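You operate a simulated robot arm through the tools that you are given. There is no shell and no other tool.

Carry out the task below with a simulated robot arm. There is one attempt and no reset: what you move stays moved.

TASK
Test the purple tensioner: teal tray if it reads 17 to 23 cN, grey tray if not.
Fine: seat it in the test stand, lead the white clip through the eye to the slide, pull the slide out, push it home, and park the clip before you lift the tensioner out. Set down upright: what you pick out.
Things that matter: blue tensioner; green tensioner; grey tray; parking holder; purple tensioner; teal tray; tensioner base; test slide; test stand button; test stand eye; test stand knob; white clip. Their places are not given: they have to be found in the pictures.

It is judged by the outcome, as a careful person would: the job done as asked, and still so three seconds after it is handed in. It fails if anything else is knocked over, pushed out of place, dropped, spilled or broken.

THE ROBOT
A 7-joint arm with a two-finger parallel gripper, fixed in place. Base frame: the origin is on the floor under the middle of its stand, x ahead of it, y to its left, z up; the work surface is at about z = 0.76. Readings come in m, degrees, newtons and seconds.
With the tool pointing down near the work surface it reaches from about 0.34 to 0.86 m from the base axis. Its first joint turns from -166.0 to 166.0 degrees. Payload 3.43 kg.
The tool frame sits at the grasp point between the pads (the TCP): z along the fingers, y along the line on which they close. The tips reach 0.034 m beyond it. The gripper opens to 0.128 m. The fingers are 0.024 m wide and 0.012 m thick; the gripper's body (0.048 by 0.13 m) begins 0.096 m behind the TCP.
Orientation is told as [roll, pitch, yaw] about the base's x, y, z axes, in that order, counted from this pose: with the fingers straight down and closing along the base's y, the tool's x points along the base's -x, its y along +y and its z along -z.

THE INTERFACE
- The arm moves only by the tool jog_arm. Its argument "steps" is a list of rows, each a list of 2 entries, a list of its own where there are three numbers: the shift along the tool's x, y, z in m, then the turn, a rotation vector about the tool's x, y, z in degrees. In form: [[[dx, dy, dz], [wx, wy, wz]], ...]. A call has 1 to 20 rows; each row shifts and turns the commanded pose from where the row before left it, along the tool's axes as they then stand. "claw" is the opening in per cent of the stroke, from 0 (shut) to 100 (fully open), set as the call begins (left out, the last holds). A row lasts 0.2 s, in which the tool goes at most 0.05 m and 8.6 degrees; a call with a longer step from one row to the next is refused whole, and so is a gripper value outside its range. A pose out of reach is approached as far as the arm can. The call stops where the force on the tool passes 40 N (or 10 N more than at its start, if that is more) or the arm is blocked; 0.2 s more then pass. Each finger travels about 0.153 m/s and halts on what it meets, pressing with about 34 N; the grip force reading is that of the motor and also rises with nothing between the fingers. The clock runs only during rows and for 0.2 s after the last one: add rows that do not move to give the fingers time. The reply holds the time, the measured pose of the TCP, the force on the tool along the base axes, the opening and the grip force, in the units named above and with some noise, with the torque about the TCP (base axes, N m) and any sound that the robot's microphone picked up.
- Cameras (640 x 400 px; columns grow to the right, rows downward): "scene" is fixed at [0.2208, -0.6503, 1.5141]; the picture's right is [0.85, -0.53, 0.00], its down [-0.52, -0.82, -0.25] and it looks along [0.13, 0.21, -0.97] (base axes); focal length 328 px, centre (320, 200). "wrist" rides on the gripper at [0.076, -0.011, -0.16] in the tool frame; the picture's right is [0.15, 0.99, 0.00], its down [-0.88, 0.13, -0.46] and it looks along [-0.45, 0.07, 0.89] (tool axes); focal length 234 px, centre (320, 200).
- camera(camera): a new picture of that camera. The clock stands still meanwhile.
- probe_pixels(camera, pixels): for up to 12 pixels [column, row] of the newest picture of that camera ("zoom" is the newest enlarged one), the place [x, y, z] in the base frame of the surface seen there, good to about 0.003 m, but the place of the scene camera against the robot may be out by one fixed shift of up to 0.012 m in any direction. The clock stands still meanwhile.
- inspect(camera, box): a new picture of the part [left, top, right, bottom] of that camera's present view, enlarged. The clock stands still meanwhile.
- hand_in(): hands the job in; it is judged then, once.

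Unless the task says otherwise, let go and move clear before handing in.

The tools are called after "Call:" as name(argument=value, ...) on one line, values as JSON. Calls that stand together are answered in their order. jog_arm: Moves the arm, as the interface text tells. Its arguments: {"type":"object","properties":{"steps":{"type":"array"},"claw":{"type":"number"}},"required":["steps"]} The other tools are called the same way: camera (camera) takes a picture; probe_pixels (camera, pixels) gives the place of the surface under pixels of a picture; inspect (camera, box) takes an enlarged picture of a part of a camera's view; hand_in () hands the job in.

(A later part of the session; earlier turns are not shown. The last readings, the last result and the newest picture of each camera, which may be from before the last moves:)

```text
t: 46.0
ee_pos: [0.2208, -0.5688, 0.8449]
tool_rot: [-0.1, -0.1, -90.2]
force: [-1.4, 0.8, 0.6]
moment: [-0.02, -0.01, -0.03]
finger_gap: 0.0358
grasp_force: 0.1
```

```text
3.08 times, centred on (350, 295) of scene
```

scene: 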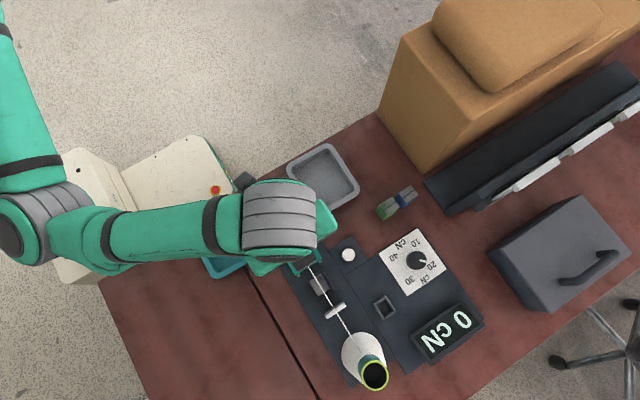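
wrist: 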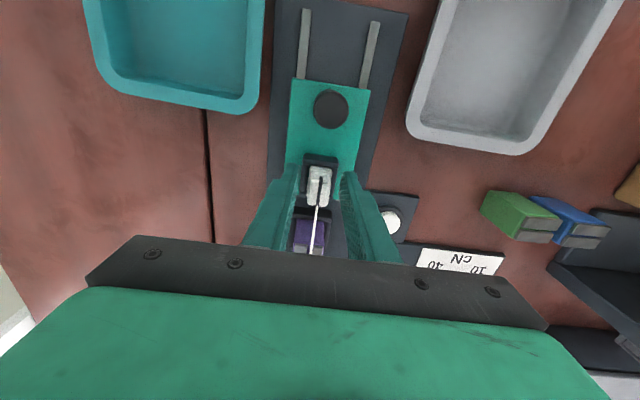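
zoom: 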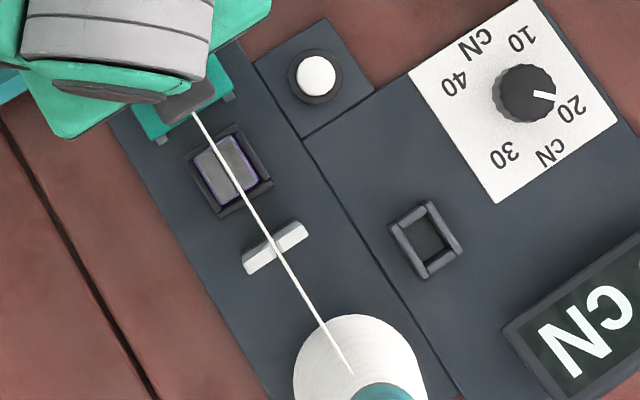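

The clip sits in the pocket, but the thread still runs straight from the cone to it, above the eye. While my fingers are free I'll first centre the tensioner in its base (it leans ~1.5 mm toward -x) by a gentle centred grip; rising and moving over it now.

Call:
jog_arm(steps=[[[0, 0, -0.02], [0, 0, 0]], [[0, 0, -0.03], [0, 0, 0]], [[0, 0, -0.035], [0, 0, 0]], [[-0.03, 0, 0], [0, 0, 0]], [[-0.03, 0, 0], [0, 0, 0]], [[-0.017, 0, 0], [0, 0, 0]], [[0, 0, 0], [0, 0, 0]]], claw=42)

Call:
camera(camera="wrist")

Call:
inspect(camera="wrist", box=[256, 80, 384, 260])

```text
t: 47.6
ee_pos: [0.2203, -0.6469, 0.9289]
tool_rot: [-0.1, -0.1, -90.2]
force: [0.1, -0.9, 0.1]
moment: [0.0, 0.01, -0.01]
finger_gap: 0.0539
grasp_force: 0.0
```

```text
taken
```

wrist: 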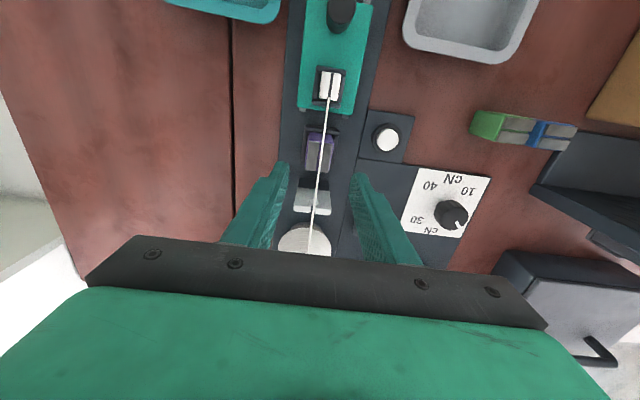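

```text
2.22 times, centred on (320, 170) of wrist
```

zoom: 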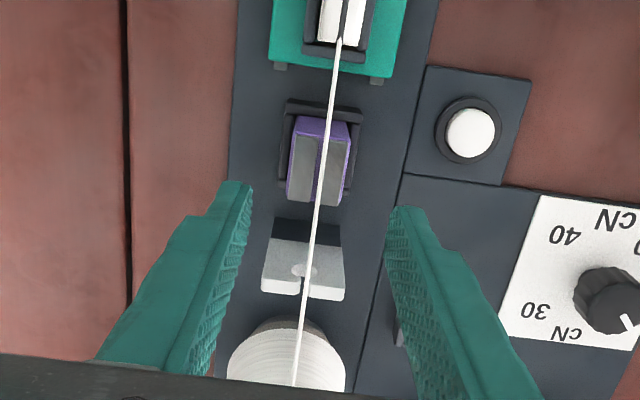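

The thread passes straight above the slot and the tensioner at roughly mid-plane. I'll descend around the tensioner and gently close to centre it.

Call:
jog_arm(steps=[[[0, 0, 0.03], [0, 0, 0]], [[0, 0, 0.03], [0, 0, 0]], [[0, 0, 0.025], [0, 0, 0]], [[0, 0, 0.01], [0, 0, 0]], [[0, 0, 0], [0, 0, 0]]], claw=42)

Call:
inspect(camera="wrist", box=[256, 100, 384, 240])

```text
t: 48.8
ee_pos: [0.2219, -0.6466, 0.8341]
tool_rot: [0.0, 0.0, -90.1]
force: [0.1, -0.2, -0.3]
moment: [0.02, 0.01, -0.01]
finger_gap: 0.0537
grasp_force: 0.1
```

```text
2.86 times, centred on (320, 170) of wrist
```

zoom: 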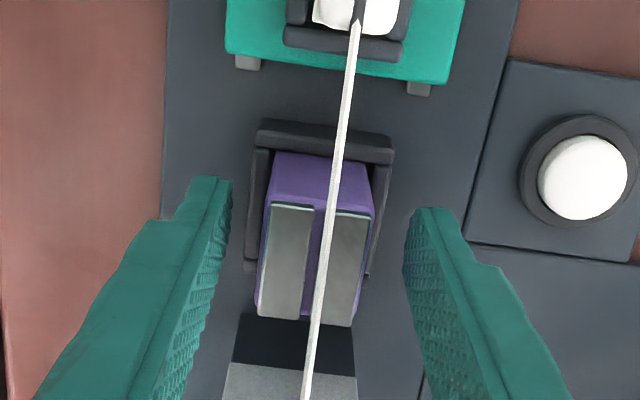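

Fingers are around it with the thread between them. Closing to centre it, then opening.

Call:
jog_arm(steps=[[[0, 0, 0], [0, 0, 0]], [[0, 0, 0], [0, 0, 0]], [[0, 0, 0], [0, 0, 0]]], claw=20)

Call:
jog_arm(steps=[[[0, 0, 0], [0, 0, 0]], [[0, 0, 0], [0, 0, 0]], [[0, 0, 0], [0, 0, 0]]], claw=42)

Call:
inspect(camera="wrist", box=[256, 100, 384, 240])

```text
t: 49.6
ee_pos: [0.2206, -0.6471, 0.8345]
tool_rot: [0.1, 0.0, -90.0]
force: [-2.3, 1.2, -0.6]
moment: [0.04, 0.22, 0.01]
finger_gap: 0.0293
grasp_force: 33.7
```

```text
t: 50.4
ee_pos: [0.2206, -0.6467, 0.8341]
tool_rot: [0.0, 0.0, -90.1]
force: [-0.5, -0.6, 0.6]
moment: [-0.03, -0.01, 0.02]
finger_gap: 0.0539
grasp_force: 0.0
```

```text
2.86 times, centred on (320, 170) of wrist
```

zoom: 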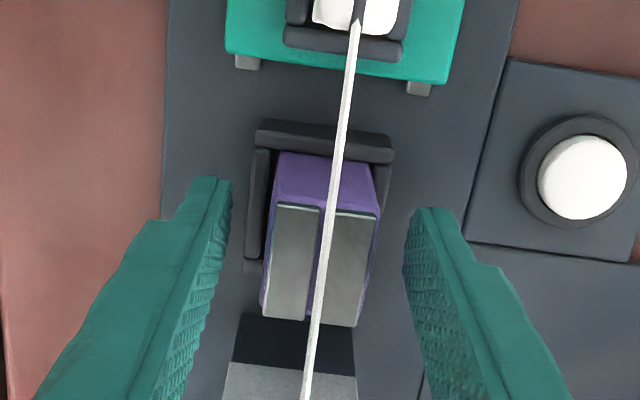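

The groove is now centred under the thread. I'll rise, go back to the clip in the slide's pocket and re-grip it to lead the thread properly into the eye.

Call:
jog_arm(steps=[[[0, 0, -0.03], [0, 0, 0]], [[0, 0, -0.03], [0, 0, 0]], [[0, 0, -0.03], [0, 0, 0]], [[0.03, 0, 0], [0, 0, 0]], [[0.03, 0, 0], [0, 0, 0]], [[0.0165, 0, 0], [0, 0, 0]], [[0, 0, 0.025], [0, 0, 0]], [[0, 0, 0.015], [0, 0, 0]], [[0, 0, 0], [0, 0, 0]]], claw=32)

Call:
inspect(camera="wrist", box=[256, 120, 384, 240])

Call:
inspect(camera="scene", box=[300, 270, 340, 300])

```text
t: 52.4
ee_pos: [0.2226, -0.5663, 0.8856]
tool_rot: [-0.1, -0.1, -90.1]
force: [0.1, -0.6, 0.0]
moment: [-0.02, 0.03, 0.01]
finger_gap: 0.0408
grasp_force: 0.0
```

```text
3.33 times, centred on (320, 180) of wrist
```

zoom: 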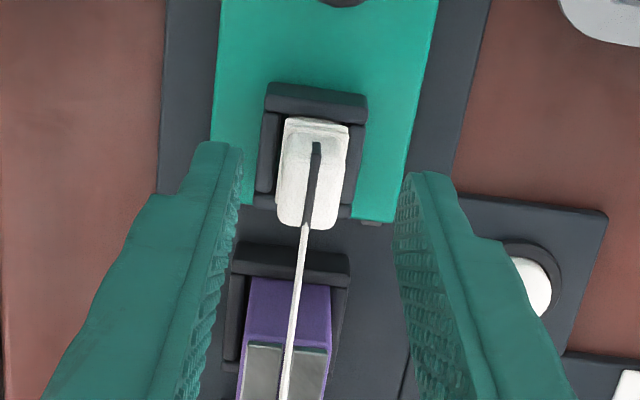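

```text
13.33 times, centred on (320, 285) of scene
```

zoom: 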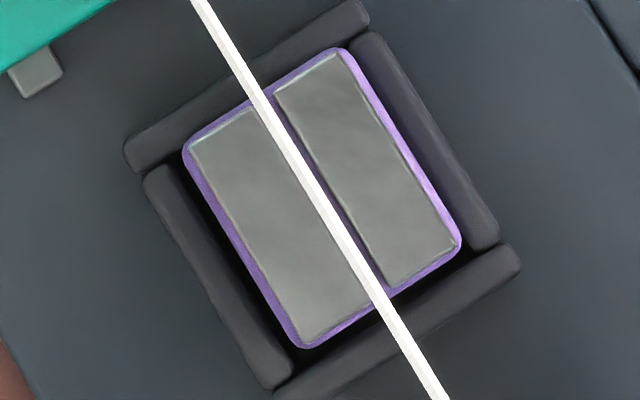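

The groove and thread now line up well from above. I'll lower onto the clip and re-grip it.

Call:
jog_arm(steps=[[[0, -0.0008, 0.015], [0, 0, 0]], [[0, 0, 0.015], [0, 0, 0]], [[0, 0, 0.005], [0, 0, 0]], [[0, 0, 0], [0, 0, 0]]], claw=32)

Call:
inspect(camera="wrist", box=[256, 120, 384, 240])

Call:
probe_pixels(camera="zoom", pixels=[[285, 190], [345, 195], [280, 250], [330, 255], [310, 275], [320, 200], [318, 158], [300, 160], [310, 150], [310, 230], [265, 150], [370, 160]])

```text
t: 53.4
ee_pos: [0.2207, -0.5683, 0.8517]
tool_rot: [0.0, 0.1, -90.0]
force: [-0.4, 0.6, 0.4]
moment: [-0.03, 0.03, -0.05]
finger_gap: 0.041
grasp_force: 0.1
```

```text
3.33 times, centred on (320, 180) of wrist
```

zoom: 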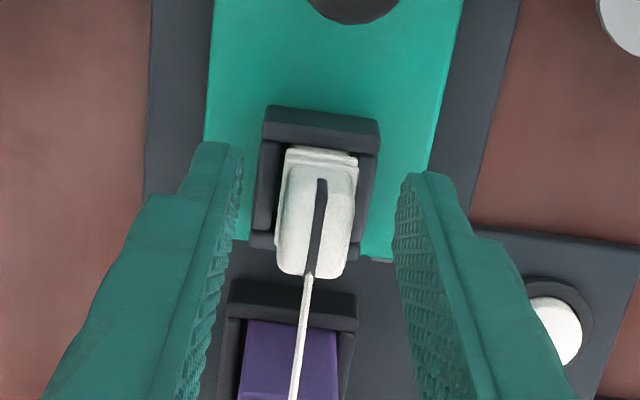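

```text
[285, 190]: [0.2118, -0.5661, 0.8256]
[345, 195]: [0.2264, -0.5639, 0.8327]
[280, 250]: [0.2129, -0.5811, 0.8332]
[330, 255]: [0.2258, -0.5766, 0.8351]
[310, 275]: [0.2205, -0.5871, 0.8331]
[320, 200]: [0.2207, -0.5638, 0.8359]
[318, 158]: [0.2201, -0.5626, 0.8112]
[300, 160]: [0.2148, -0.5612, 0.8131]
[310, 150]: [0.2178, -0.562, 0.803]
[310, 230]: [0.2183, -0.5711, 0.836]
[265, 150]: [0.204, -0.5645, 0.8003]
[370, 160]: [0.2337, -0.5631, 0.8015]
```

Gripping the clip again, lifting, and returning over the tensioner to the gap behind the eye (staying high).

Call:
jog_arm(steps=[[[0, 0, 0], [0, 0, 0]], [[0, 0, 0], [0, 0, 0]], [[0, 0, 0], [0, 0, 0]], [[0, 0, -0.01], [0, 0, 0]], [[0, 0, -0.02], [0, 0, 0]], [[0, 0, -0.025], [0, 0, 0]], [[0, 0, -0.025], [0, 0, 0]], [[0, 0, 0], [0, 0, 0]]], claw=4)

Call:
jog_arm(steps=[[[-0.03, 0, 0], [0, 0, 0]], [[-0.03, 0, 0], [0, 0, 0]], [[-0.03, 0, 0], [0, 0, 0]], [[-0.0225, 0, 0], [0, 0, 0]], [[0, 0, 0], [0, 0, 0]]], claw=4)

Call:
inspect(camera="wrist", box=[256, 120, 384, 250])

```text
t: 55.2
ee_pos: [0.2206, -0.5689, 0.9309]
tool_rot: [0.0, 0.0, -90.2]
force: [0.3, 1.0, -0.2]
moment: [0.0, 0.03, -0.01]
finger_gap: 0.0169
grasp_force: 33.9
```

```text
t: 56.4
ee_pos: [0.2208, -0.6829, 0.9308]
tool_rot: [0.0, 0.0, -90.3]
force: [-0.4, 0.4, -0.6]
moment: [-0.02, -0.02, -0.01]
finger_gap: 0.0169
grasp_force: 34.4
```

```text
3.08 times, centred on (320, 185) of wrist
```

zoom: 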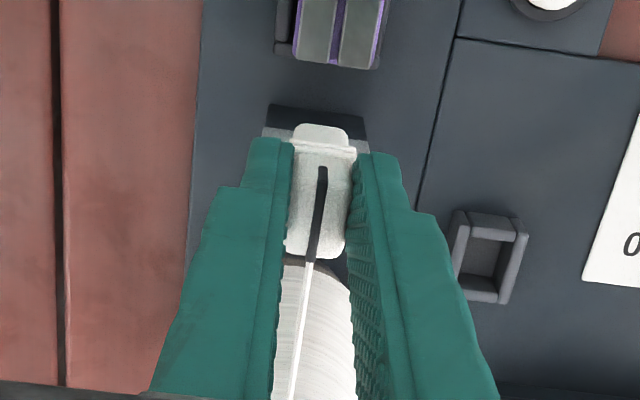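

Clip and tool are back in position above the gap. Dipping to z≈0.84 again with the thread lined up on the slot.

Call:
jog_arm(steps=[[[0, 0, 0.02], [0, 0, 0]], [[0, 0, 0.02], [0, 0, 0]], [[0, 0, 0.02], [0, 0, 0]], [[0, 0, 0.012], [0, 0, 0]], [[0, 0, 0], [0, 0, 0]]], claw=4)

Call:
inspect(camera="wrist", box=[296, 190, 344, 240])

Call:
inspect(camera="wrist", box=[256, 120, 384, 250])

```text
t: 57.0
ee_pos: [0.2198, -0.6863, 0.8996]
tool_rot: [-0.1, -0.4, -90.1]
force: [0.6, -0.1, 10.1]
moment: [-0.14, 0.1, 0.03]
finger_gap: 0.0164
grasp_force: 34.2
stopped in row 3: the force on the tool passed its limit at 56 N (the readings are from after the stop); the commanded pose is now the measured one
```

```text
8.00 times, centred on (320, 215) of wrist
```

zoom: 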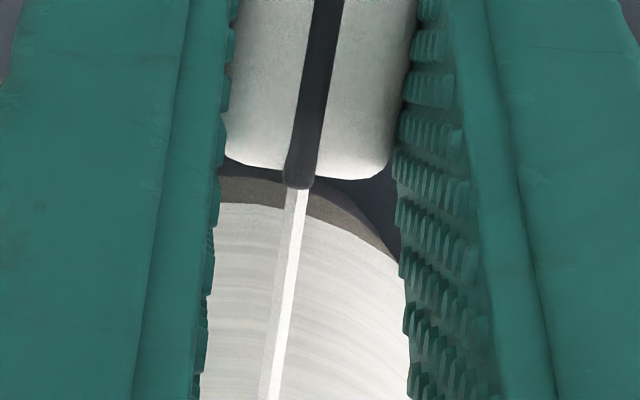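

```text
3.08 times, centred on (320, 185) of wrist
```

zoom: 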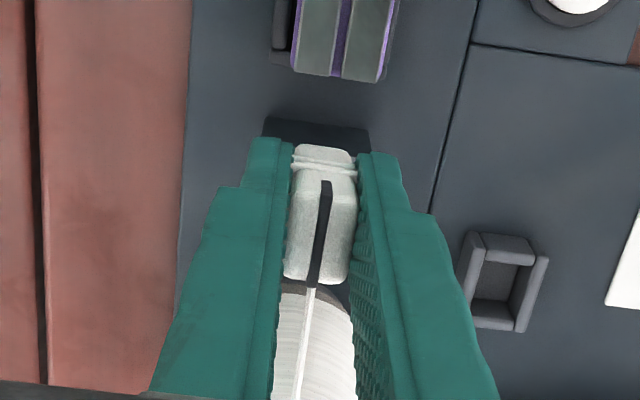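

The clip's bottom edge caught the top of the eye plate (56 N) — I was about 2 mm too close to it. Backing straight up and checking the clip in the grip.

Call:
jog_arm(steps=[[[0, 0, -0.01], [0, 0, 0]], [[0, 0, -0.02], [0, 0, 0]], [[0, 0, -0.01], [0, 0, 0]], [[0.005, 0, 0], [0, 0, 0]], [[0, 0, 0], [0, 0, 0]]], claw=4)

Call:
camera(camera="wrist")

Call:
inspect(camera="wrist", box=[272, 140, 368, 230])

Call:
camera(camera="scene")

```text
t: 58.2
ee_pos: [0.219, -0.6797, 0.9358]
tool_rot: [0.1, -0.3, -90.2]
force: [-0.7, -0.3, 0.2]
moment: [0.01, 0.01, 0.0]
finger_gap: 0.0169
grasp_force: 33.4
```

```text
taken
```

wrist: 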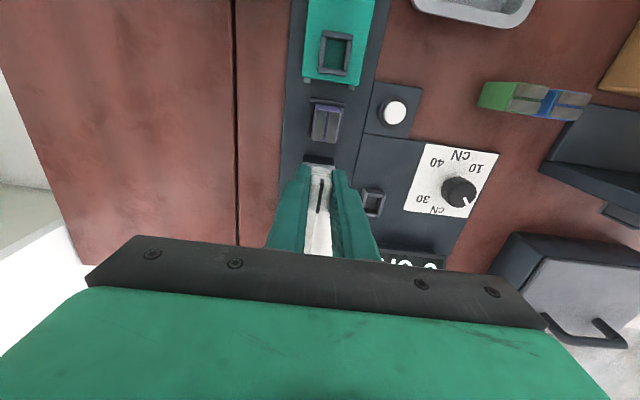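

```text
4.44 times, centred on (320, 185) of wrist
```

zoom: 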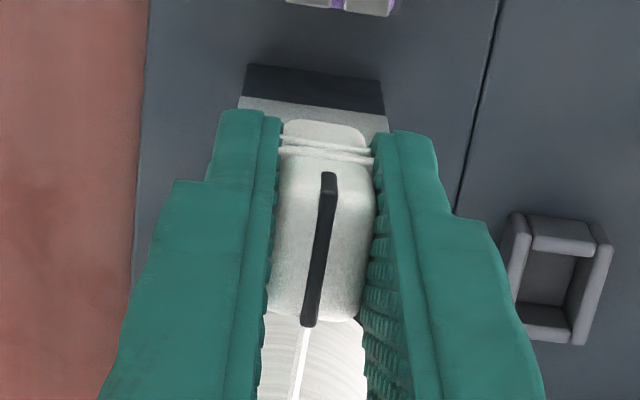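

```text
taken
```

scene: 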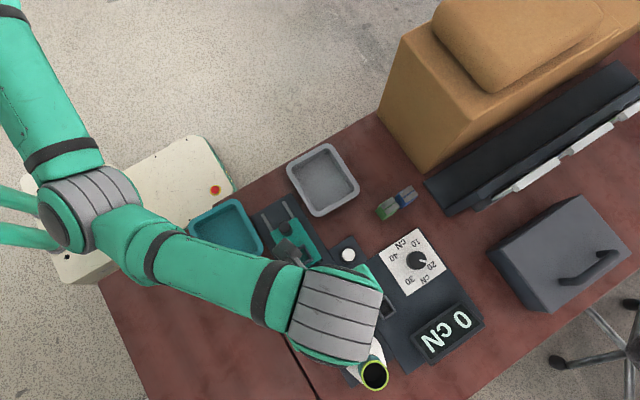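

I'll probe the clip's top and flange to measure any tilt or slip.

Call:
probe_pixels(camera="zoom", pixels=[[300, 180], [350, 185], [295, 230], [350, 235], [290, 280], [345, 285], [285, 305], [340, 312], [325, 130], [325, 145], [310, 155], [305, 345]])

```text
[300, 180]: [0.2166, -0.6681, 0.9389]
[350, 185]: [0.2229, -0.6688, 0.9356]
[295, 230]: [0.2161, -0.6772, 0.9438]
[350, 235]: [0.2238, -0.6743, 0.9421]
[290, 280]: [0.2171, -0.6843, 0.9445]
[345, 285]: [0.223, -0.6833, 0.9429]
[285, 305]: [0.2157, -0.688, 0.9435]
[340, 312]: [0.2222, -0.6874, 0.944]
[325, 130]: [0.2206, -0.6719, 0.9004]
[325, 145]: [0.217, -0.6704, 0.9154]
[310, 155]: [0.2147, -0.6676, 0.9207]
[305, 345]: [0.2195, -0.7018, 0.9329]
```

The clip slid up about 25 mm in the fingers (its top is now 8 mm above the tool point), otherwise upright and nothing else moved. I'll go to the slide's pocket, insert it part-way and re-grip it properly.

Call:
jog_arm(steps=[[[0.025, 0.0003, 0], [0, 0, 0]], [[0.03, 0.0, 0], [0, 0, 0]], [[0.03, 0.0, 0], [0, 0, 0]], [[0.0185, 0.0, 0], [0, 0, 0]], [[0, 0, 0.03], [0, 0, 0]], [[0, 0, 0.03], [0, 0, 0]], [[0, 0, 0], [0, 0, 0]]], claw=4)

Call:
inspect(camera="wrist", box=[272, 130, 368, 220])

Call:
probe_pixels(camera="zoom", pixels=[[300, 180], [350, 185], [295, 230], [350, 235], [290, 280], [345, 285], [250, 130], [390, 140], [320, 120], [325, 145], [320, 90], [320, 105]])

```text
t: 59.8
ee_pos: [0.2204, -0.5776, 0.8769]
tool_rot: [0.0, -0.3, -90.2]
force: [-0.4, -0.7, 0.2]
moment: [0.02, -0.02, -0.01]
finger_gap: 0.0169
grasp_force: 33.8
```

```text
4.44 times, centred on (320, 175) of wrist
```

zoom: 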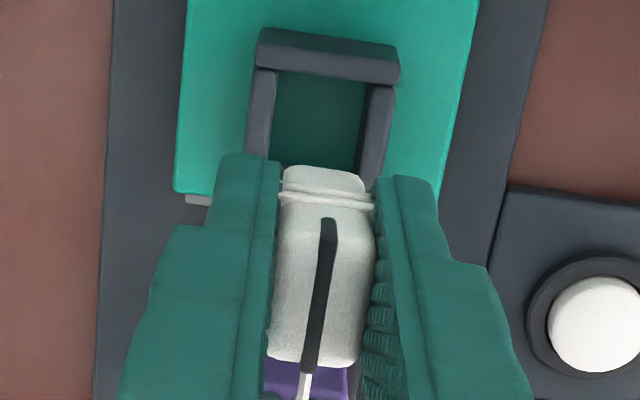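

```text
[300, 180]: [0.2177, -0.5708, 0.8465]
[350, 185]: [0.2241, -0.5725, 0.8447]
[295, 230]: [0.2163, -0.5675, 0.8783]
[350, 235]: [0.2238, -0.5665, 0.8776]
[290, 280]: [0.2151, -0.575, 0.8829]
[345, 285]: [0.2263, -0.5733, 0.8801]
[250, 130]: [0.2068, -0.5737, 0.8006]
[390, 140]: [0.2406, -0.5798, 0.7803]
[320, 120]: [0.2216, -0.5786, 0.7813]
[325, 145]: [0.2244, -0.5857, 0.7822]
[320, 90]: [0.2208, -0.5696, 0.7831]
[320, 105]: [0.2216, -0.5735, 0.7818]
```

The plug's front face is at y≈-0.5717; shifting +4.5 mm in y brings it centred over the pocket. Lowering part-way in.

Call:
jog_arm(steps=[[[0.0045, 0.0, 0], [0, 0, 0]], [[0, 0, 0.012], [0, 0, 0]], [[0, 0, 0.01], [0, 0, 0]], [[0, 0, 0.006], [0, 0, 0]], [[0, 0, 0], [0, 0, 0]]], claw=4)

Call:
inspect(camera="wrist", box=[272, 130, 368, 220])

```text
t: 61.0
ee_pos: [0.2192, -0.5714, 0.8488]
tool_rot: [0.0, -0.3, -90.0]
force: [0.0, 0.4, -0.4]
moment: [0.0, 0.01, 0.0]
finger_gap: 0.0166
grasp_force: 34.5
```

```text
4.44 times, centred on (320, 175) of wrist
```

zoom: 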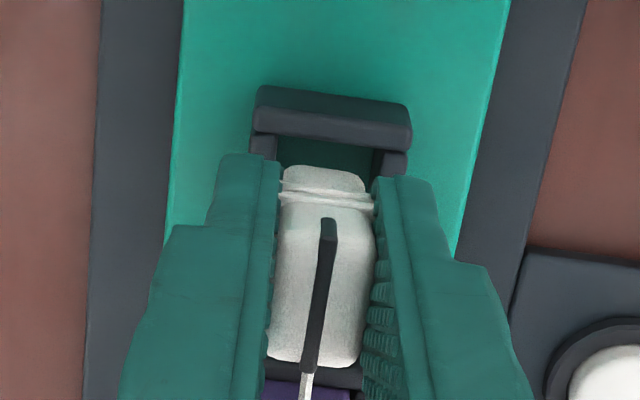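

Plug is right over the pocket. Lowering the last centimetre with the tips still above the rim.

Call:
jog_arm(steps=[[[0, 0, 0.004], [0, 0, 0]], [[0, 0, 0.004], [0, 0, 0]], [[0, 0, 0.002], [0, 0, 0]], [[0, 0, 0], [0, 0, 0]]], claw=4)

Call:
inspect(camera="wrist", box=[272, 130, 368, 220])

```text
t: 62.0
ee_pos: [0.219, -0.5726, 0.8398]
tool_rot: [0.0, -0.3, -90.1]
force: [0.4, 0.4, -0.5]
moment: [0.02, 0.0, -0.04]
finger_gap: 0.0165
grasp_force: 34.3
```

```text
4.44 times, centred on (320, 175) of wrist
```

zoom: 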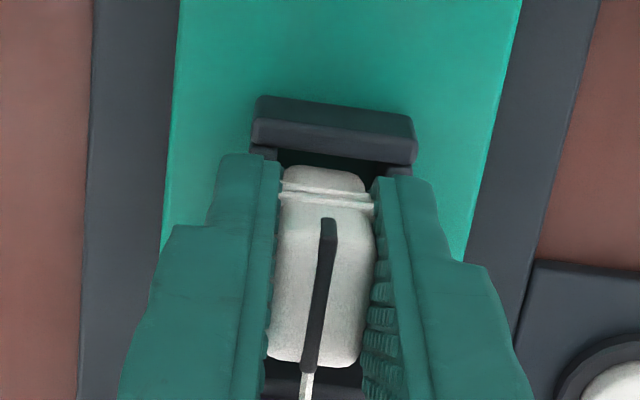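

Five mm inserted. I'll go 3 mm deeper and open so it settles into the pocket.

Call:
jog_arm(steps=[[[0, 0, 0.0015], [0, 0, 0]], [[0, 0, 0.0015], [0, 0, 0]], [[0, 0, 0], [0, 0, 0]]], claw=4)

Call:
jog_arm(steps=[[[0, 0, 0], [0, 0, 0]], [[0, 0, 0], [0, 0, 0]], [[0, 0, 0], [0, 0, 0]]], claw=24)

Call:
inspect(camera="wrist", box=[272, 130, 368, 220])

```text
t: 62.8
ee_pos: [0.2191, -0.5726, 0.8366]
tool_rot: [0.1, -0.2, -90.1]
force: [-0.7, 0.2, -0.6]
moment: [0.01, -0.01, -0.02]
finger_gap: 0.0166
grasp_force: 33.6
```

```text
t: 63.6
ee_pos: [0.2193, -0.5722, 0.8364]
tool_rot: [0.0, -0.3, -90.0]
force: [-0.3, 0.3, -0.1]
moment: [0.0, 0.02, -0.02]
finger_gap: 0.0306
grasp_force: 0.0
```

```text
4.44 times, centred on (320, 175) of wrist
```

zoom: 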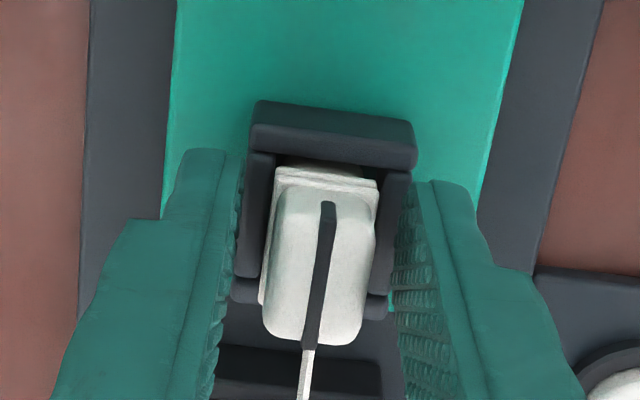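

The clip is seated squarely in the pocket again. I'll re-grip it higher, centred in y this time so there's more room between eye and tensioner.

Call:
jog_arm(steps=[[[-0.0015, 0, -0.007], [0, 0, 0]], [[-0.0015, 0, -0.0075], [0, 0.3, 0]], [[0, 0, 0], [0, 0, 0]]], claw=26)

Call:
inspect(camera="wrist", box=[272, 130, 368, 220])

Call:
probe_pixels(camera="zoom", pixels=[[290, 210], [355, 215], [280, 260], [345, 265], [275, 310], [340, 320], [300, 325], [330, 190], [270, 160], [385, 175], [320, 345], [320, 240]])

```text
t: 64.4
ee_pos: [0.219, -0.5746, 0.8516]
tool_rot: [0.1, 0.0, -90.1]
force: [-0.1, 0.4, 0.0]
moment: [0.0, -0.03, 0.0]
finger_gap: 0.0335
grasp_force: 0.1
```

```text
4.44 times, centred on (320, 175) of wrist
```

zoom: 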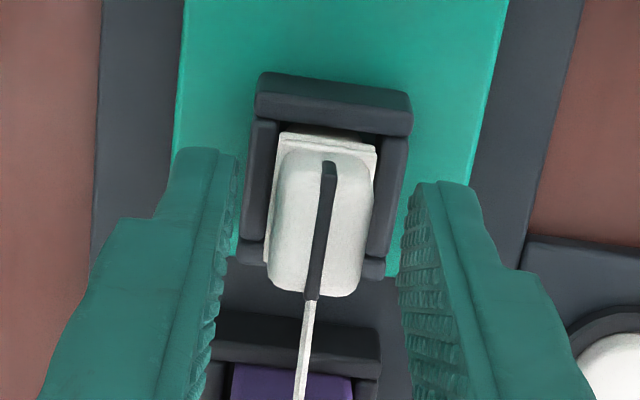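

```text
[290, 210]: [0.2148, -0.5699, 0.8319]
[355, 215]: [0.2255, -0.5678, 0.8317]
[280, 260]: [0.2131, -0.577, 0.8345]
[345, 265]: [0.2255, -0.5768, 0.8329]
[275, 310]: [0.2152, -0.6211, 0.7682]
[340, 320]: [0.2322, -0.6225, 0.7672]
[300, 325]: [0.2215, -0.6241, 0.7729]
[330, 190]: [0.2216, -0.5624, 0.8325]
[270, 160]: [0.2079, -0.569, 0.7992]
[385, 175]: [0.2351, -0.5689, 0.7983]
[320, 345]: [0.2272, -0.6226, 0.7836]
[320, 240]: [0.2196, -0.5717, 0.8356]
```

The clip is docked, upright, with the thread lined up over slot and groove. Before more threading attempts, I'll go and look at the slide's handle, since I need to grip it anyway.

Call:
jog_arm(steps=[[[0, 0, -0.015], [0, 0, 0]], [[0, 0, -0.025], [0, 0, 0]], [[0.02, 0, 0], [0, 0, 0]], [[0.02, 0, 0], [0, 0, 0]], [[0.021, 0, 0], [0, 0, 0]], [[0, 0, 0], [0, 0, 0]]], claw=42)

Call:
camera(camera="wrist")

Call:
inspect(camera="wrist", box=[256, 100, 384, 240])

Call:
inspect(camera="scene", box=[270, 230, 490, 390])

```text
t: 65.8
ee_pos: [0.2196, -0.5139, 0.8902]
tool_rot: [0.0, 0.1, -90.0]
force: [0.2, 0.5, 0.3]
moment: [0.01, 0.0, -0.01]
finger_gap: 0.0539
grasp_force: 0.1
```

```text
taken
```

wrist: 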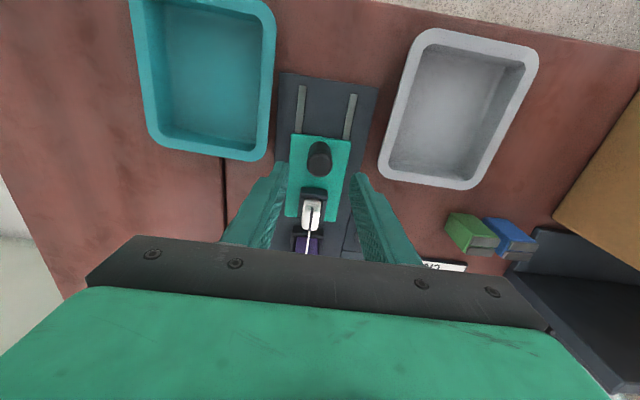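

```text
2.86 times, centred on (320, 170) of wrist
```

zoom: 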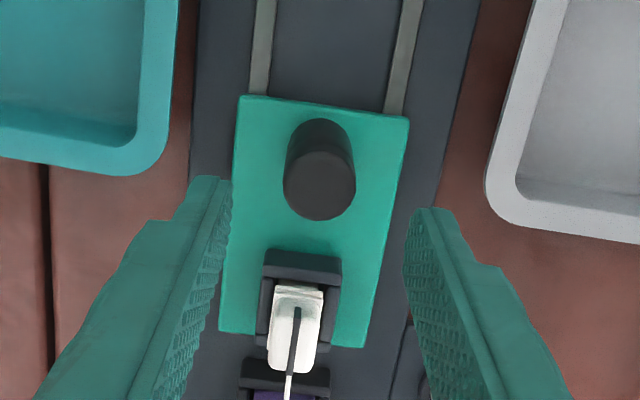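

```text
2.50 times, centred on (380, 310) of scene
```

zoom: 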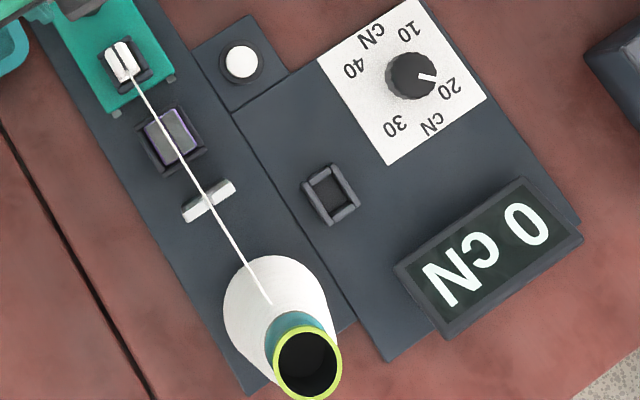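

Display reads 0 cN; handle is the dark cylinder at (319,160). I'll probe it, then lower onto it.

Call:
probe_pixels(camera="wrist", pixels=[[320, 167], [310, 165], [330, 167], [320, 158], [320, 174], [320, 147], [300, 137], [348, 143], [302, 100], [350, 108], [285, 90], [375, 100]])

```text
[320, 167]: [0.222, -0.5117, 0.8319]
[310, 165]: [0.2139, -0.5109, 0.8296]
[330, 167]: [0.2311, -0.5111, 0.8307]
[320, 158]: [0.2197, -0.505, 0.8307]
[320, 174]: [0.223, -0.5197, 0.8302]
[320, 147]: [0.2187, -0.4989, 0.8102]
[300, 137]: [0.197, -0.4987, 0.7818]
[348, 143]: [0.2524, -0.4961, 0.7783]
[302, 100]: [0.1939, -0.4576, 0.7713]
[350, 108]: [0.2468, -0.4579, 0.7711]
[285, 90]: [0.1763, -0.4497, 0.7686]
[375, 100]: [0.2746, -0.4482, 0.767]
```

Handle centre ≈ (0.2205,-0.5117), top z 0.831. I'll lower onto it, grip, and do a trial pull while watching the display.

Call:
jog_arm(steps=[[[0.002, 0.0006, 0.02], [0, 0, 0]], [[0, 0, 0.025], [0, 0, 0]], [[0, 0, 0.017], [0, 0, 0]], [[0, 0, 0], [0, 0, 0]]], claw=42)

Call:
jog_arm(steps=[[[0, 0, 0], [0, 0, 0]], [[0, 0, 0], [0, 0, 0]], [[0, 0, 0], [0, 0, 0]]], claw=8)

Call:
inspect(camera="wrist", box=[256, 100, 384, 240])

```text
t: 66.8
ee_pos: [0.2195, -0.5119, 0.8282]
tool_rot: [0.0, 0.0, -90.1]
force: [-0.4, -0.1, -0.5]
moment: [0.04, 0.0, 0.03]
finger_gap: 0.0536
grasp_force: 0.0
```

```text
t: 67.6
ee_pos: [0.2194, -0.5116, 0.8278]
tool_rot: [0.0, 0.0, -90.1]
force: [3.8, 0.4, -2.3]
moment: [-0.23, -0.12, -0.07]
finger_gap: 0.0248
grasp_force: 45.6
```

```text
2.86 times, centred on (320, 170) of wrist
```

zoom: 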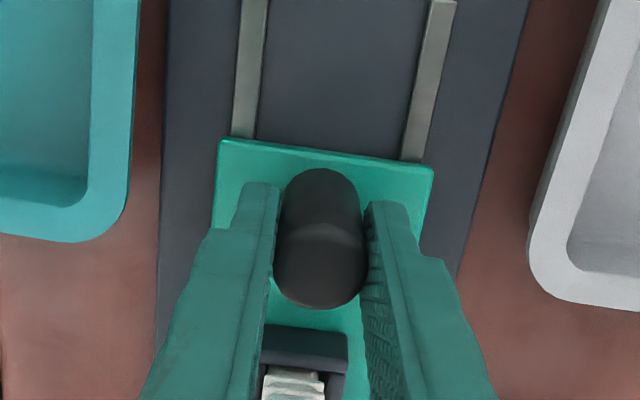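

Handle gripped. Pulling out gently in small steps.

Call:
jog_arm(steps=[[[0.004, 0, 0], [0, 0, 0]], [[0.006, 0, 0], [0, 0, 0]], [[0.006, 0, 0], [0, 0, 0]], [[0.006, 0, 0], [0, 0, 0]], [[0.006, 0, 0], [0, 0, 0]], [[0, 0, 0], [0, 0, 0]]], claw=8)

Call:
inspect(camera="scene", box=[250, 220, 490, 390])

```text
t: 69.0
ee_pos: [0.2214, -0.485, 0.8278]
tool_rot: [-0.1, 0.3, -90.1]
force: [-1.3, 0.8, -33.3]
moment: [0.16, 0.04, 0.0]
finger_gap: 0.0247
grasp_force: 44.9
```

```text
2.35 times, centred on (370, 305) of scene
```

zoom: 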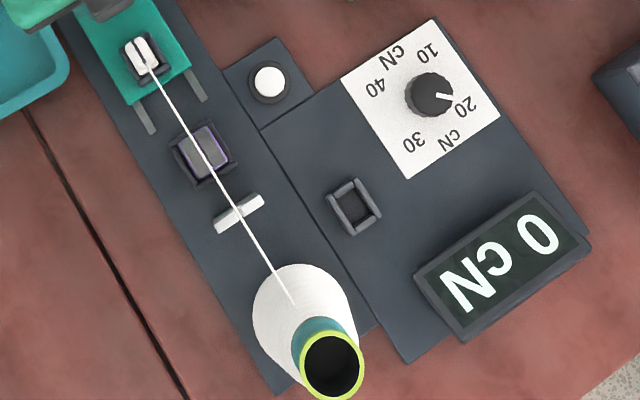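

The slide moves freely (≈27 mm out), display still 0 cN, with some vertical load on the tool. I'll ease down 0.7 mm and pull further out.

Call:
jog_arm(steps=[[[0, 0, 0.0007], [0, 0, 0]], [[0.005, 0, 0.0003], [0, 0, 0]], [[0.005, 0, 0], [0, 0, 0]], [[0.005, 0, 0], [0, 0, 0]], [[0.005, 0, 0], [0, 0, 0]], [[0, 0, 0], [0, 0, 0]]], claw=8)

Call:
inspect(camera="scene", box=[250, 220, 490, 390])

```text
t: 70.4
ee_pos: [0.2206, -0.4645, 0.8288]
tool_rot: [0.0, -0.2, -90.1]
force: [-2.1, -1.2, 15.6]
moment: [-0.49, 0.1, -0.03]
finger_gap: 0.025
grasp_force: 45.5
```

```text
2.35 times, centred on (370, 305) of scene
```

zoom: 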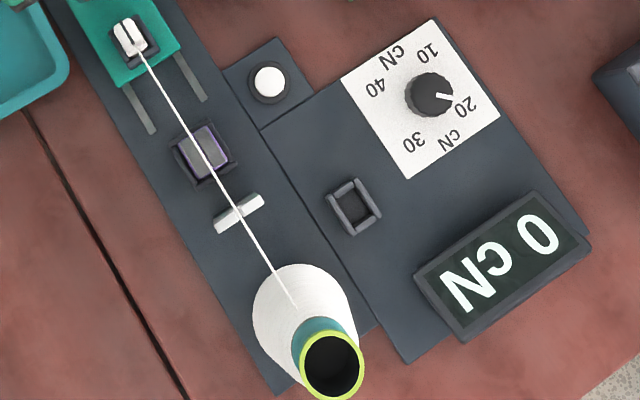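

47 mm out, still 0 cN — confirming the thread isn't through the eye and tensioner yet. I'll check for the end stop, then push it home again.

Call:
jog_arm(steps=[[[0.004, 0, 0], [0, 0, 0]], [[0.004, 0, 0], [0, 0, 0]], [[0.004, 0, 0], [0, 0, 0]], [[0, 0, 0], [0, 0, 0]]], claw=8)

Call:
inspect(camera="scene", box=[250, 220, 490, 390])

```text
t: 71.4
ee_pos: [0.2196, -0.4517, 0.8279]
tool_rot: [0.0, 0.0, -90.1]
force: [-5.5, -2.1, 33.4]
moment: [-0.17, 0.23, 0.02]
finger_gap: 0.0249
grasp_force: 45.3
```

```text
2.35 times, centred on (370, 305) of scene
```

zoom: 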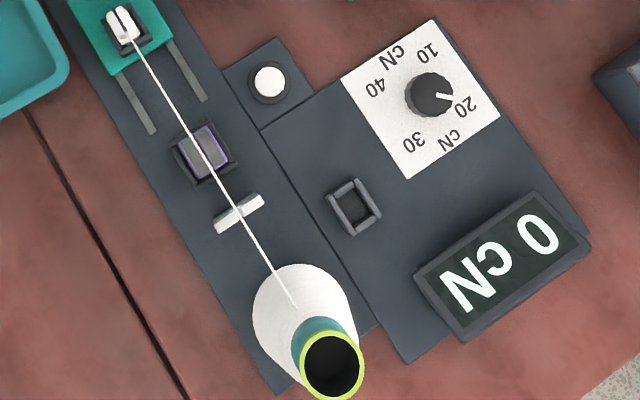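

60 mm out and still 0 cN, so no valid reading without the eye. Pushing the slide back home in small steps with a slight upward relief.

Call:
jog_arm(steps=[[[0, 0, -0.0007], [0, 0, 0]], [[-0.006, 0, 0], [0, 0, 0]], [[-0.006, 0, 0], [0, 0, 0]], [[-0.006, 0, 0], [0, 0, 0]], [[-0.006, 0, 0], [0, 0, 0]], [[-0.006, 0, 0], [0, 0, 0]], [[0, 0, 0], [0, 0, 0]]], claw=8)

Call:
jog_arm(steps=[[[0, 0, 0], [0, 0, 0]], [[-0.006, 0, 0], [0, 0, 0]], [[-0.006, 0, 0], [0, 0, 0]], [[-0.006, 0, 0], [0, 0, 0]], [[-0.006, 0, 0], [0, 0, 0]], [[-0.003, 0, 0], [0, 0, 0]], [[0, 0, 0], [0, 0, 0]]], claw=8)

```text
t: 73.0
ee_pos: [0.2202, -0.4812, 0.8281]
tool_rot: [-0.1, 0.1, -90.0]
force: [-14.6, 1.1, 2.0]
moment: [0.12, 0.56, 0.02]
finger_gap: 0.0246
grasp_force: 44.5
```

```text
t: 74.6
ee_pos: [0.2203, -0.5097, 0.8281]
tool_rot: [0.0, 0.0, -90.2]
force: [-14.6, 0.1, -15.7]
moment: [-0.55, 0.47, -0.03]
finger_gap: 0.0249
grasp_force: 45.1
```

Nearly home. The last 2–3 mm, easing the sideways load.

Call:
jog_arm(steps=[[[-0.0015, -0.0004, 0.0003], [0, 0, 0]], [[-0.001, 0, 0], [0, 0, 0]], [[0, 0, 0], [0, 0, 0]]], claw=8)

Call:
inspect(camera="scene", box=[250, 220, 490, 390])

```text
t: 75.4
ee_pos: [0.2202, -0.5125, 0.8289]
tool_rot: [0.1, 0.0, -90.0]
force: [-10.4, 5.6, 8.5]
moment: [0.46, 0.39, 0.06]
finger_gap: 0.0249
grasp_force: 45.5
```

```text
2.35 times, centred on (370, 305) of scene
```

zoom: 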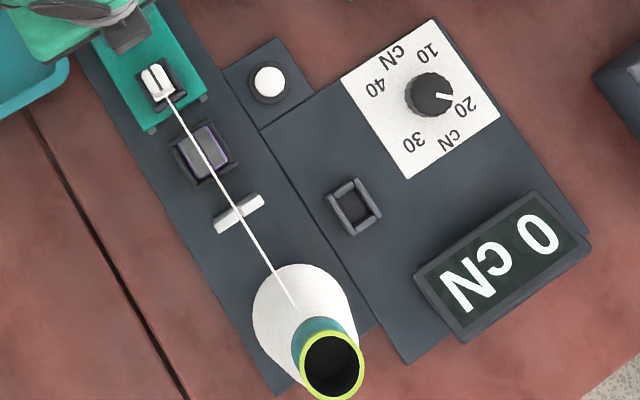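

The slide is home again (light stop force) and the display stays at 0. I'll release the handle, rise, and go back to the clip.

Call:
jog_arm(steps=[[[0, 0, 0], [0, 0, 0]], [[0, 0, 0], [0, 0, 0]], [[0, 0, -0.02], [0, 0, 0]], [[0, 0, -0.03], [0, 0, 0]], [[0, 0, -0.015], [0, 0, 0]], [[-0.02, 0, 0], [0, 0, 0]], [[-0.022, 0, 0], [0, 0, 0]], [[-0.021, 0, 0], [0, 0, 0]], [[0, 0, 0], [0, 0, 0]]], claw=36)

Call:
inspect(camera="wrist", box=[256, 100, 384, 240])

Call:
probe_pixels(camera="zoom", pixels=[[300, 150], [330, 150], [300, 180], [328, 185], [315, 200], [315, 160], [285, 130], [345, 140], [310, 100], [315, 130], [325, 55], [310, 320]])

```text
t: 77.4
ee_pos: [0.2203, -0.5743, 0.8936]
tool_rot: [-0.1, -0.1, -90.0]
force: [0.8, -0.2, -0.1]
moment: [-0.01, 0.0, -0.02]
finger_gap: 0.0462
grasp_force: 0.2
```

```text
2.86 times, centred on (320, 170) of wrist
```

zoom: 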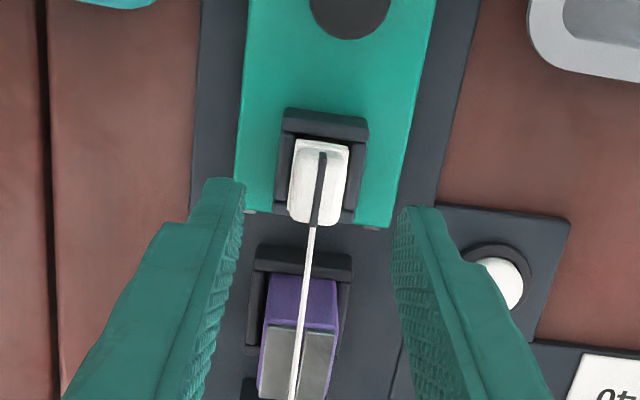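

```text
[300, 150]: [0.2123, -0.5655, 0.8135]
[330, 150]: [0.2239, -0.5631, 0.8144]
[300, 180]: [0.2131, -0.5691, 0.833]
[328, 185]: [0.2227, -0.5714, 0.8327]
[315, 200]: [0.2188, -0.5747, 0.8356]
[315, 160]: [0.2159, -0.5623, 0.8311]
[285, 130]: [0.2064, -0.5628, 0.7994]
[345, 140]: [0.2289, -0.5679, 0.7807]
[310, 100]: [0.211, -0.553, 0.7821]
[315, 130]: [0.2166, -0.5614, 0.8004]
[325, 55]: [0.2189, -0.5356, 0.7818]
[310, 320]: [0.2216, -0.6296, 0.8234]
```

Descending on the clip, gripping it and lifting to z≈0.945.

Call:
jog_arm(steps=[[[0, -0.0004, 0.02], [0, 0, 0]], [[0, 0, 0.015], [0, 0, 0]], [[0, 0, 0.008], [0, 0, 0]], [[0, 0, 0], [0, 0, 0]]], claw=30)

Call:
jog_arm(steps=[[[0, 0, 0], [0, 0, 0]], [[0, 0, 0], [0, 0, 0]], [[0, 0, 0], [0, 0, 0]], [[0, 0, -0.01], [0, 0, 0]], [[0, 0, -0.02], [0, 0, 0]], [[0, 0, -0.03], [0, 0, 0]], [[0, 0, -0.035], [0, 0, 0]], [[0, 0, 0], [0, 0, 0]]], claw=4)

Call:
inspect(camera="wrist", box=[272, 130, 368, 220])

Call:
probe_pixels(camera="zoom", pixels=[[300, 180], [350, 185], [295, 230], [350, 235], [290, 280], [345, 285], [320, 150], [320, 165], [330, 200], [305, 300], [305, 320], [320, 140]])

```text
t: 78.4
ee_pos: [0.2217, -0.5755, 0.8501]
tool_rot: [-0.1, 0.0, -90.1]
force: [0.0, 0.1, -0.3]
moment: [-0.02, 0.02, 0.0]
finger_gap: 0.0385
grasp_force: 0.1
```

```text
t: 80.2
ee_pos: [0.2193, -0.5759, 0.9459]
tool_rot: [0.0, 0.0, -90.1]
force: [-0.3, 0.2, -0.2]
moment: [0.0, 0.01, -0.01]
finger_gap: 0.0166
grasp_force: 33.8
```

```text
4.44 times, centred on (320, 175) of wrist
```

zoom: 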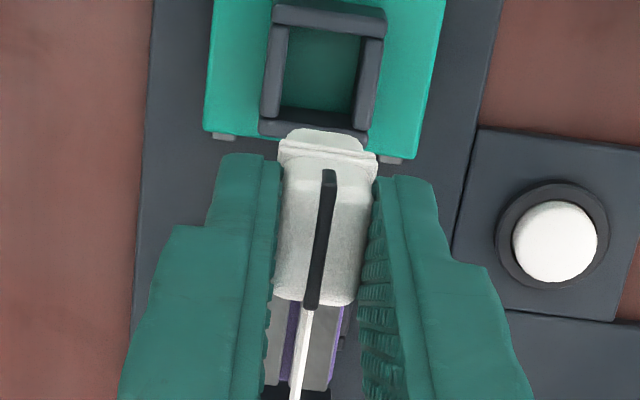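

```text
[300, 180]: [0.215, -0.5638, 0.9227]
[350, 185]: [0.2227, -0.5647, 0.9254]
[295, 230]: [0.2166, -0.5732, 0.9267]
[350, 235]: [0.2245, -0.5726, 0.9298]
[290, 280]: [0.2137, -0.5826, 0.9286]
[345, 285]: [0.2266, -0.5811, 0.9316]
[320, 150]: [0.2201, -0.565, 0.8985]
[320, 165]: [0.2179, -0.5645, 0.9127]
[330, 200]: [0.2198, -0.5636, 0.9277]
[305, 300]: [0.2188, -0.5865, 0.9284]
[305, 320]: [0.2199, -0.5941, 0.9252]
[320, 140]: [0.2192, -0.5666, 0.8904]
```

The clip is held squarely (top 17 mm below the tool point, centred). I'll carry it back over to the cone side of the eye, lower until it just clears the plate, and cross slowly along the slot.

Call:
jog_arm(steps=[[[-0.03, 0.0008, 0], [0, 0, 0]], [[-0.035, 0, 0], [0, 0, 0]], [[-0.035, 0, 0], [0, 0, 0]], [[-0.035, 0, 0], [0, 0, 0]], [[-0.024, 0, 0], [0, 0, 0]], [[0, 0, 0], [0, 0, 0]], [[0, 0, 0.01], [0, 0, 0]], [[0, 0, 0.0075], [0, 0, 0]], [[0, 0, 0], [0, 0, 0]]], claw=4)

Call:
inspect(camera="wrist", box=[272, 110, 368, 230])

```text
t: 82.2
ee_pos: [0.2192, -0.7325, 0.9272]
tool_rot: [0.0, 0.1, -90.1]
force: [0.7, 0.4, -1.2]
moment: [-0.03, 0.04, -0.01]
finger_gap: 0.0167
grasp_force: 33.8
```

```text
3.33 times, centred on (320, 170) of wrist
```

zoom: 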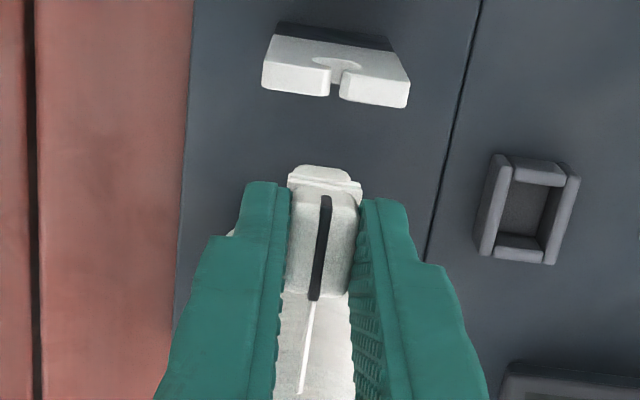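

Clip is on the cone side, just above plate height. Crossing slowly along the slot to y≈-0.683.

Call:
jog_arm(steps=[[[0.01, 0.0006, 0], [0, 0, 0]], [[0.01, 0, 0], [0, 0, 0]], [[0.01, 0, 0], [0, 0, 0]], [[0.01, 0, 0], [0, 0, 0]], [[0.0095, 0, 0], [0, 0, 0]], [[0, 0, 0], [0, 0, 0]]], claw=4)

Call:
inspect(camera="wrist", box=[272, 110, 368, 260])

```text
t: 83.6
ee_pos: [0.2208, -0.6841, 0.9281]
tool_rot: [0.0, 0.1, -90.2]
force: [-0.2, 0.4, 0.4]
moment: [0.0, 0.03, -0.01]
finger_gap: 0.0165
grasp_force: 34.1
```

```text
2.67 times, centred on (320, 185) of wrist
```

zoom: 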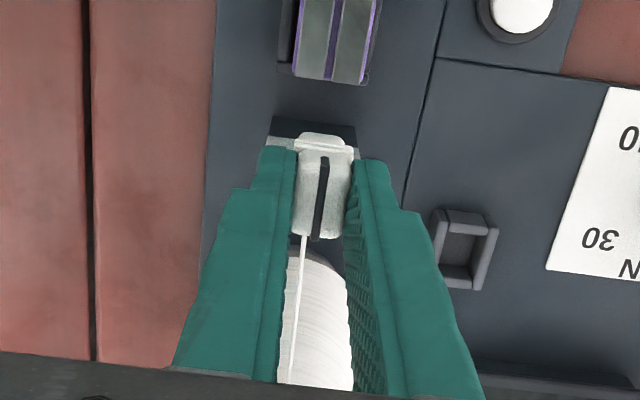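

The thread's upper end looks different now (it comes from below the clip's edge at (305,237) instead of the stripe). Zooming in to check.

Call:
inspect(camera="wrist", box=[296, 180, 344, 240])

Call:
probe_pixels(camera="zoom", pixels=[[300, 150], [298, 170], [296, 190], [293, 210], [290, 230], [287, 250], [284, 270], [281, 290], [278, 310], [274, 340], [270, 370], [267, 390]])

```text
6.67 times, centred on (320, 210) of wrist
```

zoom: 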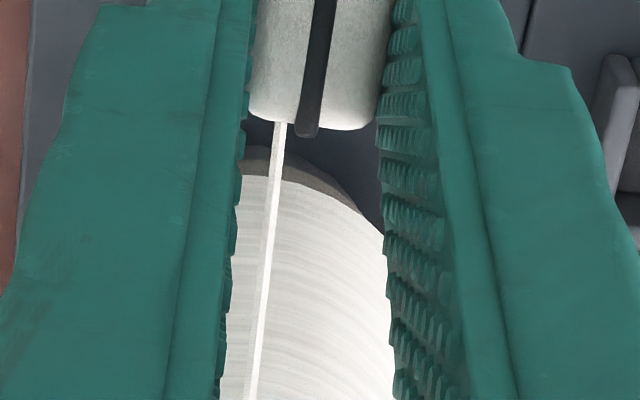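

```text
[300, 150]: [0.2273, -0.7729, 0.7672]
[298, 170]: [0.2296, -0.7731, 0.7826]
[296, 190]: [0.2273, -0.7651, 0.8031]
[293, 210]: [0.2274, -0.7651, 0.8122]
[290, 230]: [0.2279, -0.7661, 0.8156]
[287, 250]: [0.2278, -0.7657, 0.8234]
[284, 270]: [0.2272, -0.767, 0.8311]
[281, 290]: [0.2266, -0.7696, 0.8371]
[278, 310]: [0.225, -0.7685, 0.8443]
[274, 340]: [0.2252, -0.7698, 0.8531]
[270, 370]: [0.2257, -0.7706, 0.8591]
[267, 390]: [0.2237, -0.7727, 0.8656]
```

The thread now disappears beneath the clip instead of tying to its top — likely it dropped into the eye. I'll probe right on the thread to confirm.

Call:
probe_pixels(camera="zoom", pixels=[[282, 130], [280, 145], [278, 160], [275, 180], [272, 205], [270, 225], [267, 250], [265, 270], [263, 295], [260, 320], [257, 350], [253, 385]])

```text
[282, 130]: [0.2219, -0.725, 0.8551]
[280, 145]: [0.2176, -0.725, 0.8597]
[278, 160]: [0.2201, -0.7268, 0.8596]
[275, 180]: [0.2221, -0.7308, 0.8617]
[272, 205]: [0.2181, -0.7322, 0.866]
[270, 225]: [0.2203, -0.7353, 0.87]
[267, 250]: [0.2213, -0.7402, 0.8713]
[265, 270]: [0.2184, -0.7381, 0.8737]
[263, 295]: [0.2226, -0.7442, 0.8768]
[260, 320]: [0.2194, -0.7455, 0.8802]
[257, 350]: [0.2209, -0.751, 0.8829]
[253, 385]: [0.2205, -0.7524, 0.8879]
```

Confirmed: the thread now goes from the cone down to the eye at z≈0.835 (0.888→0.855 as y goes -0.752→-0.725) — it's through the eye. I'll carry the clip on to the slide at this height and check it stays.

Call:
jog_arm(steps=[[[0.02, 0, 0], [0, 0, 0]], [[0.025, 0, 0], [0, 0, 0]], [[0.03, 0, 0], [0, 0, 0]], [[0.0325, 0, 0], [0, 0, 0]], [[0, 0, 0], [0, 0, 0]]], claw=4)

Call:
inspect(camera="wrist", box=[272, 110, 368, 230])

Call:
inspect(camera="scene", box=[270, 230, 430, 360])

```text
t: 84.8
ee_pos: [0.2215, -0.5765, 0.9282]
tool_rot: [0.0, 0.2, -90.1]
force: [0.8, -0.4, 0.3]
moment: [-0.01, 0.0, -0.01]
finger_gap: 0.0166
grasp_force: 34.1
```

```text
3.33 times, centred on (320, 170) of wrist
```

zoom: 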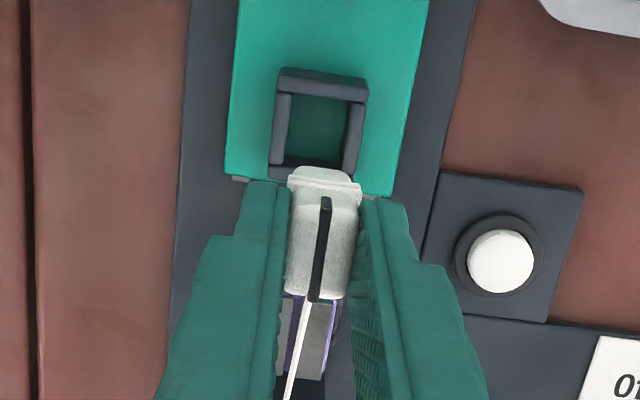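

```text
3.08 times, centred on (350, 295) of scene
```

zoom: 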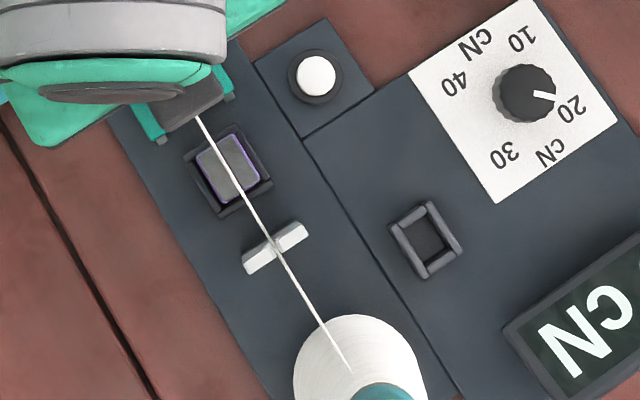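

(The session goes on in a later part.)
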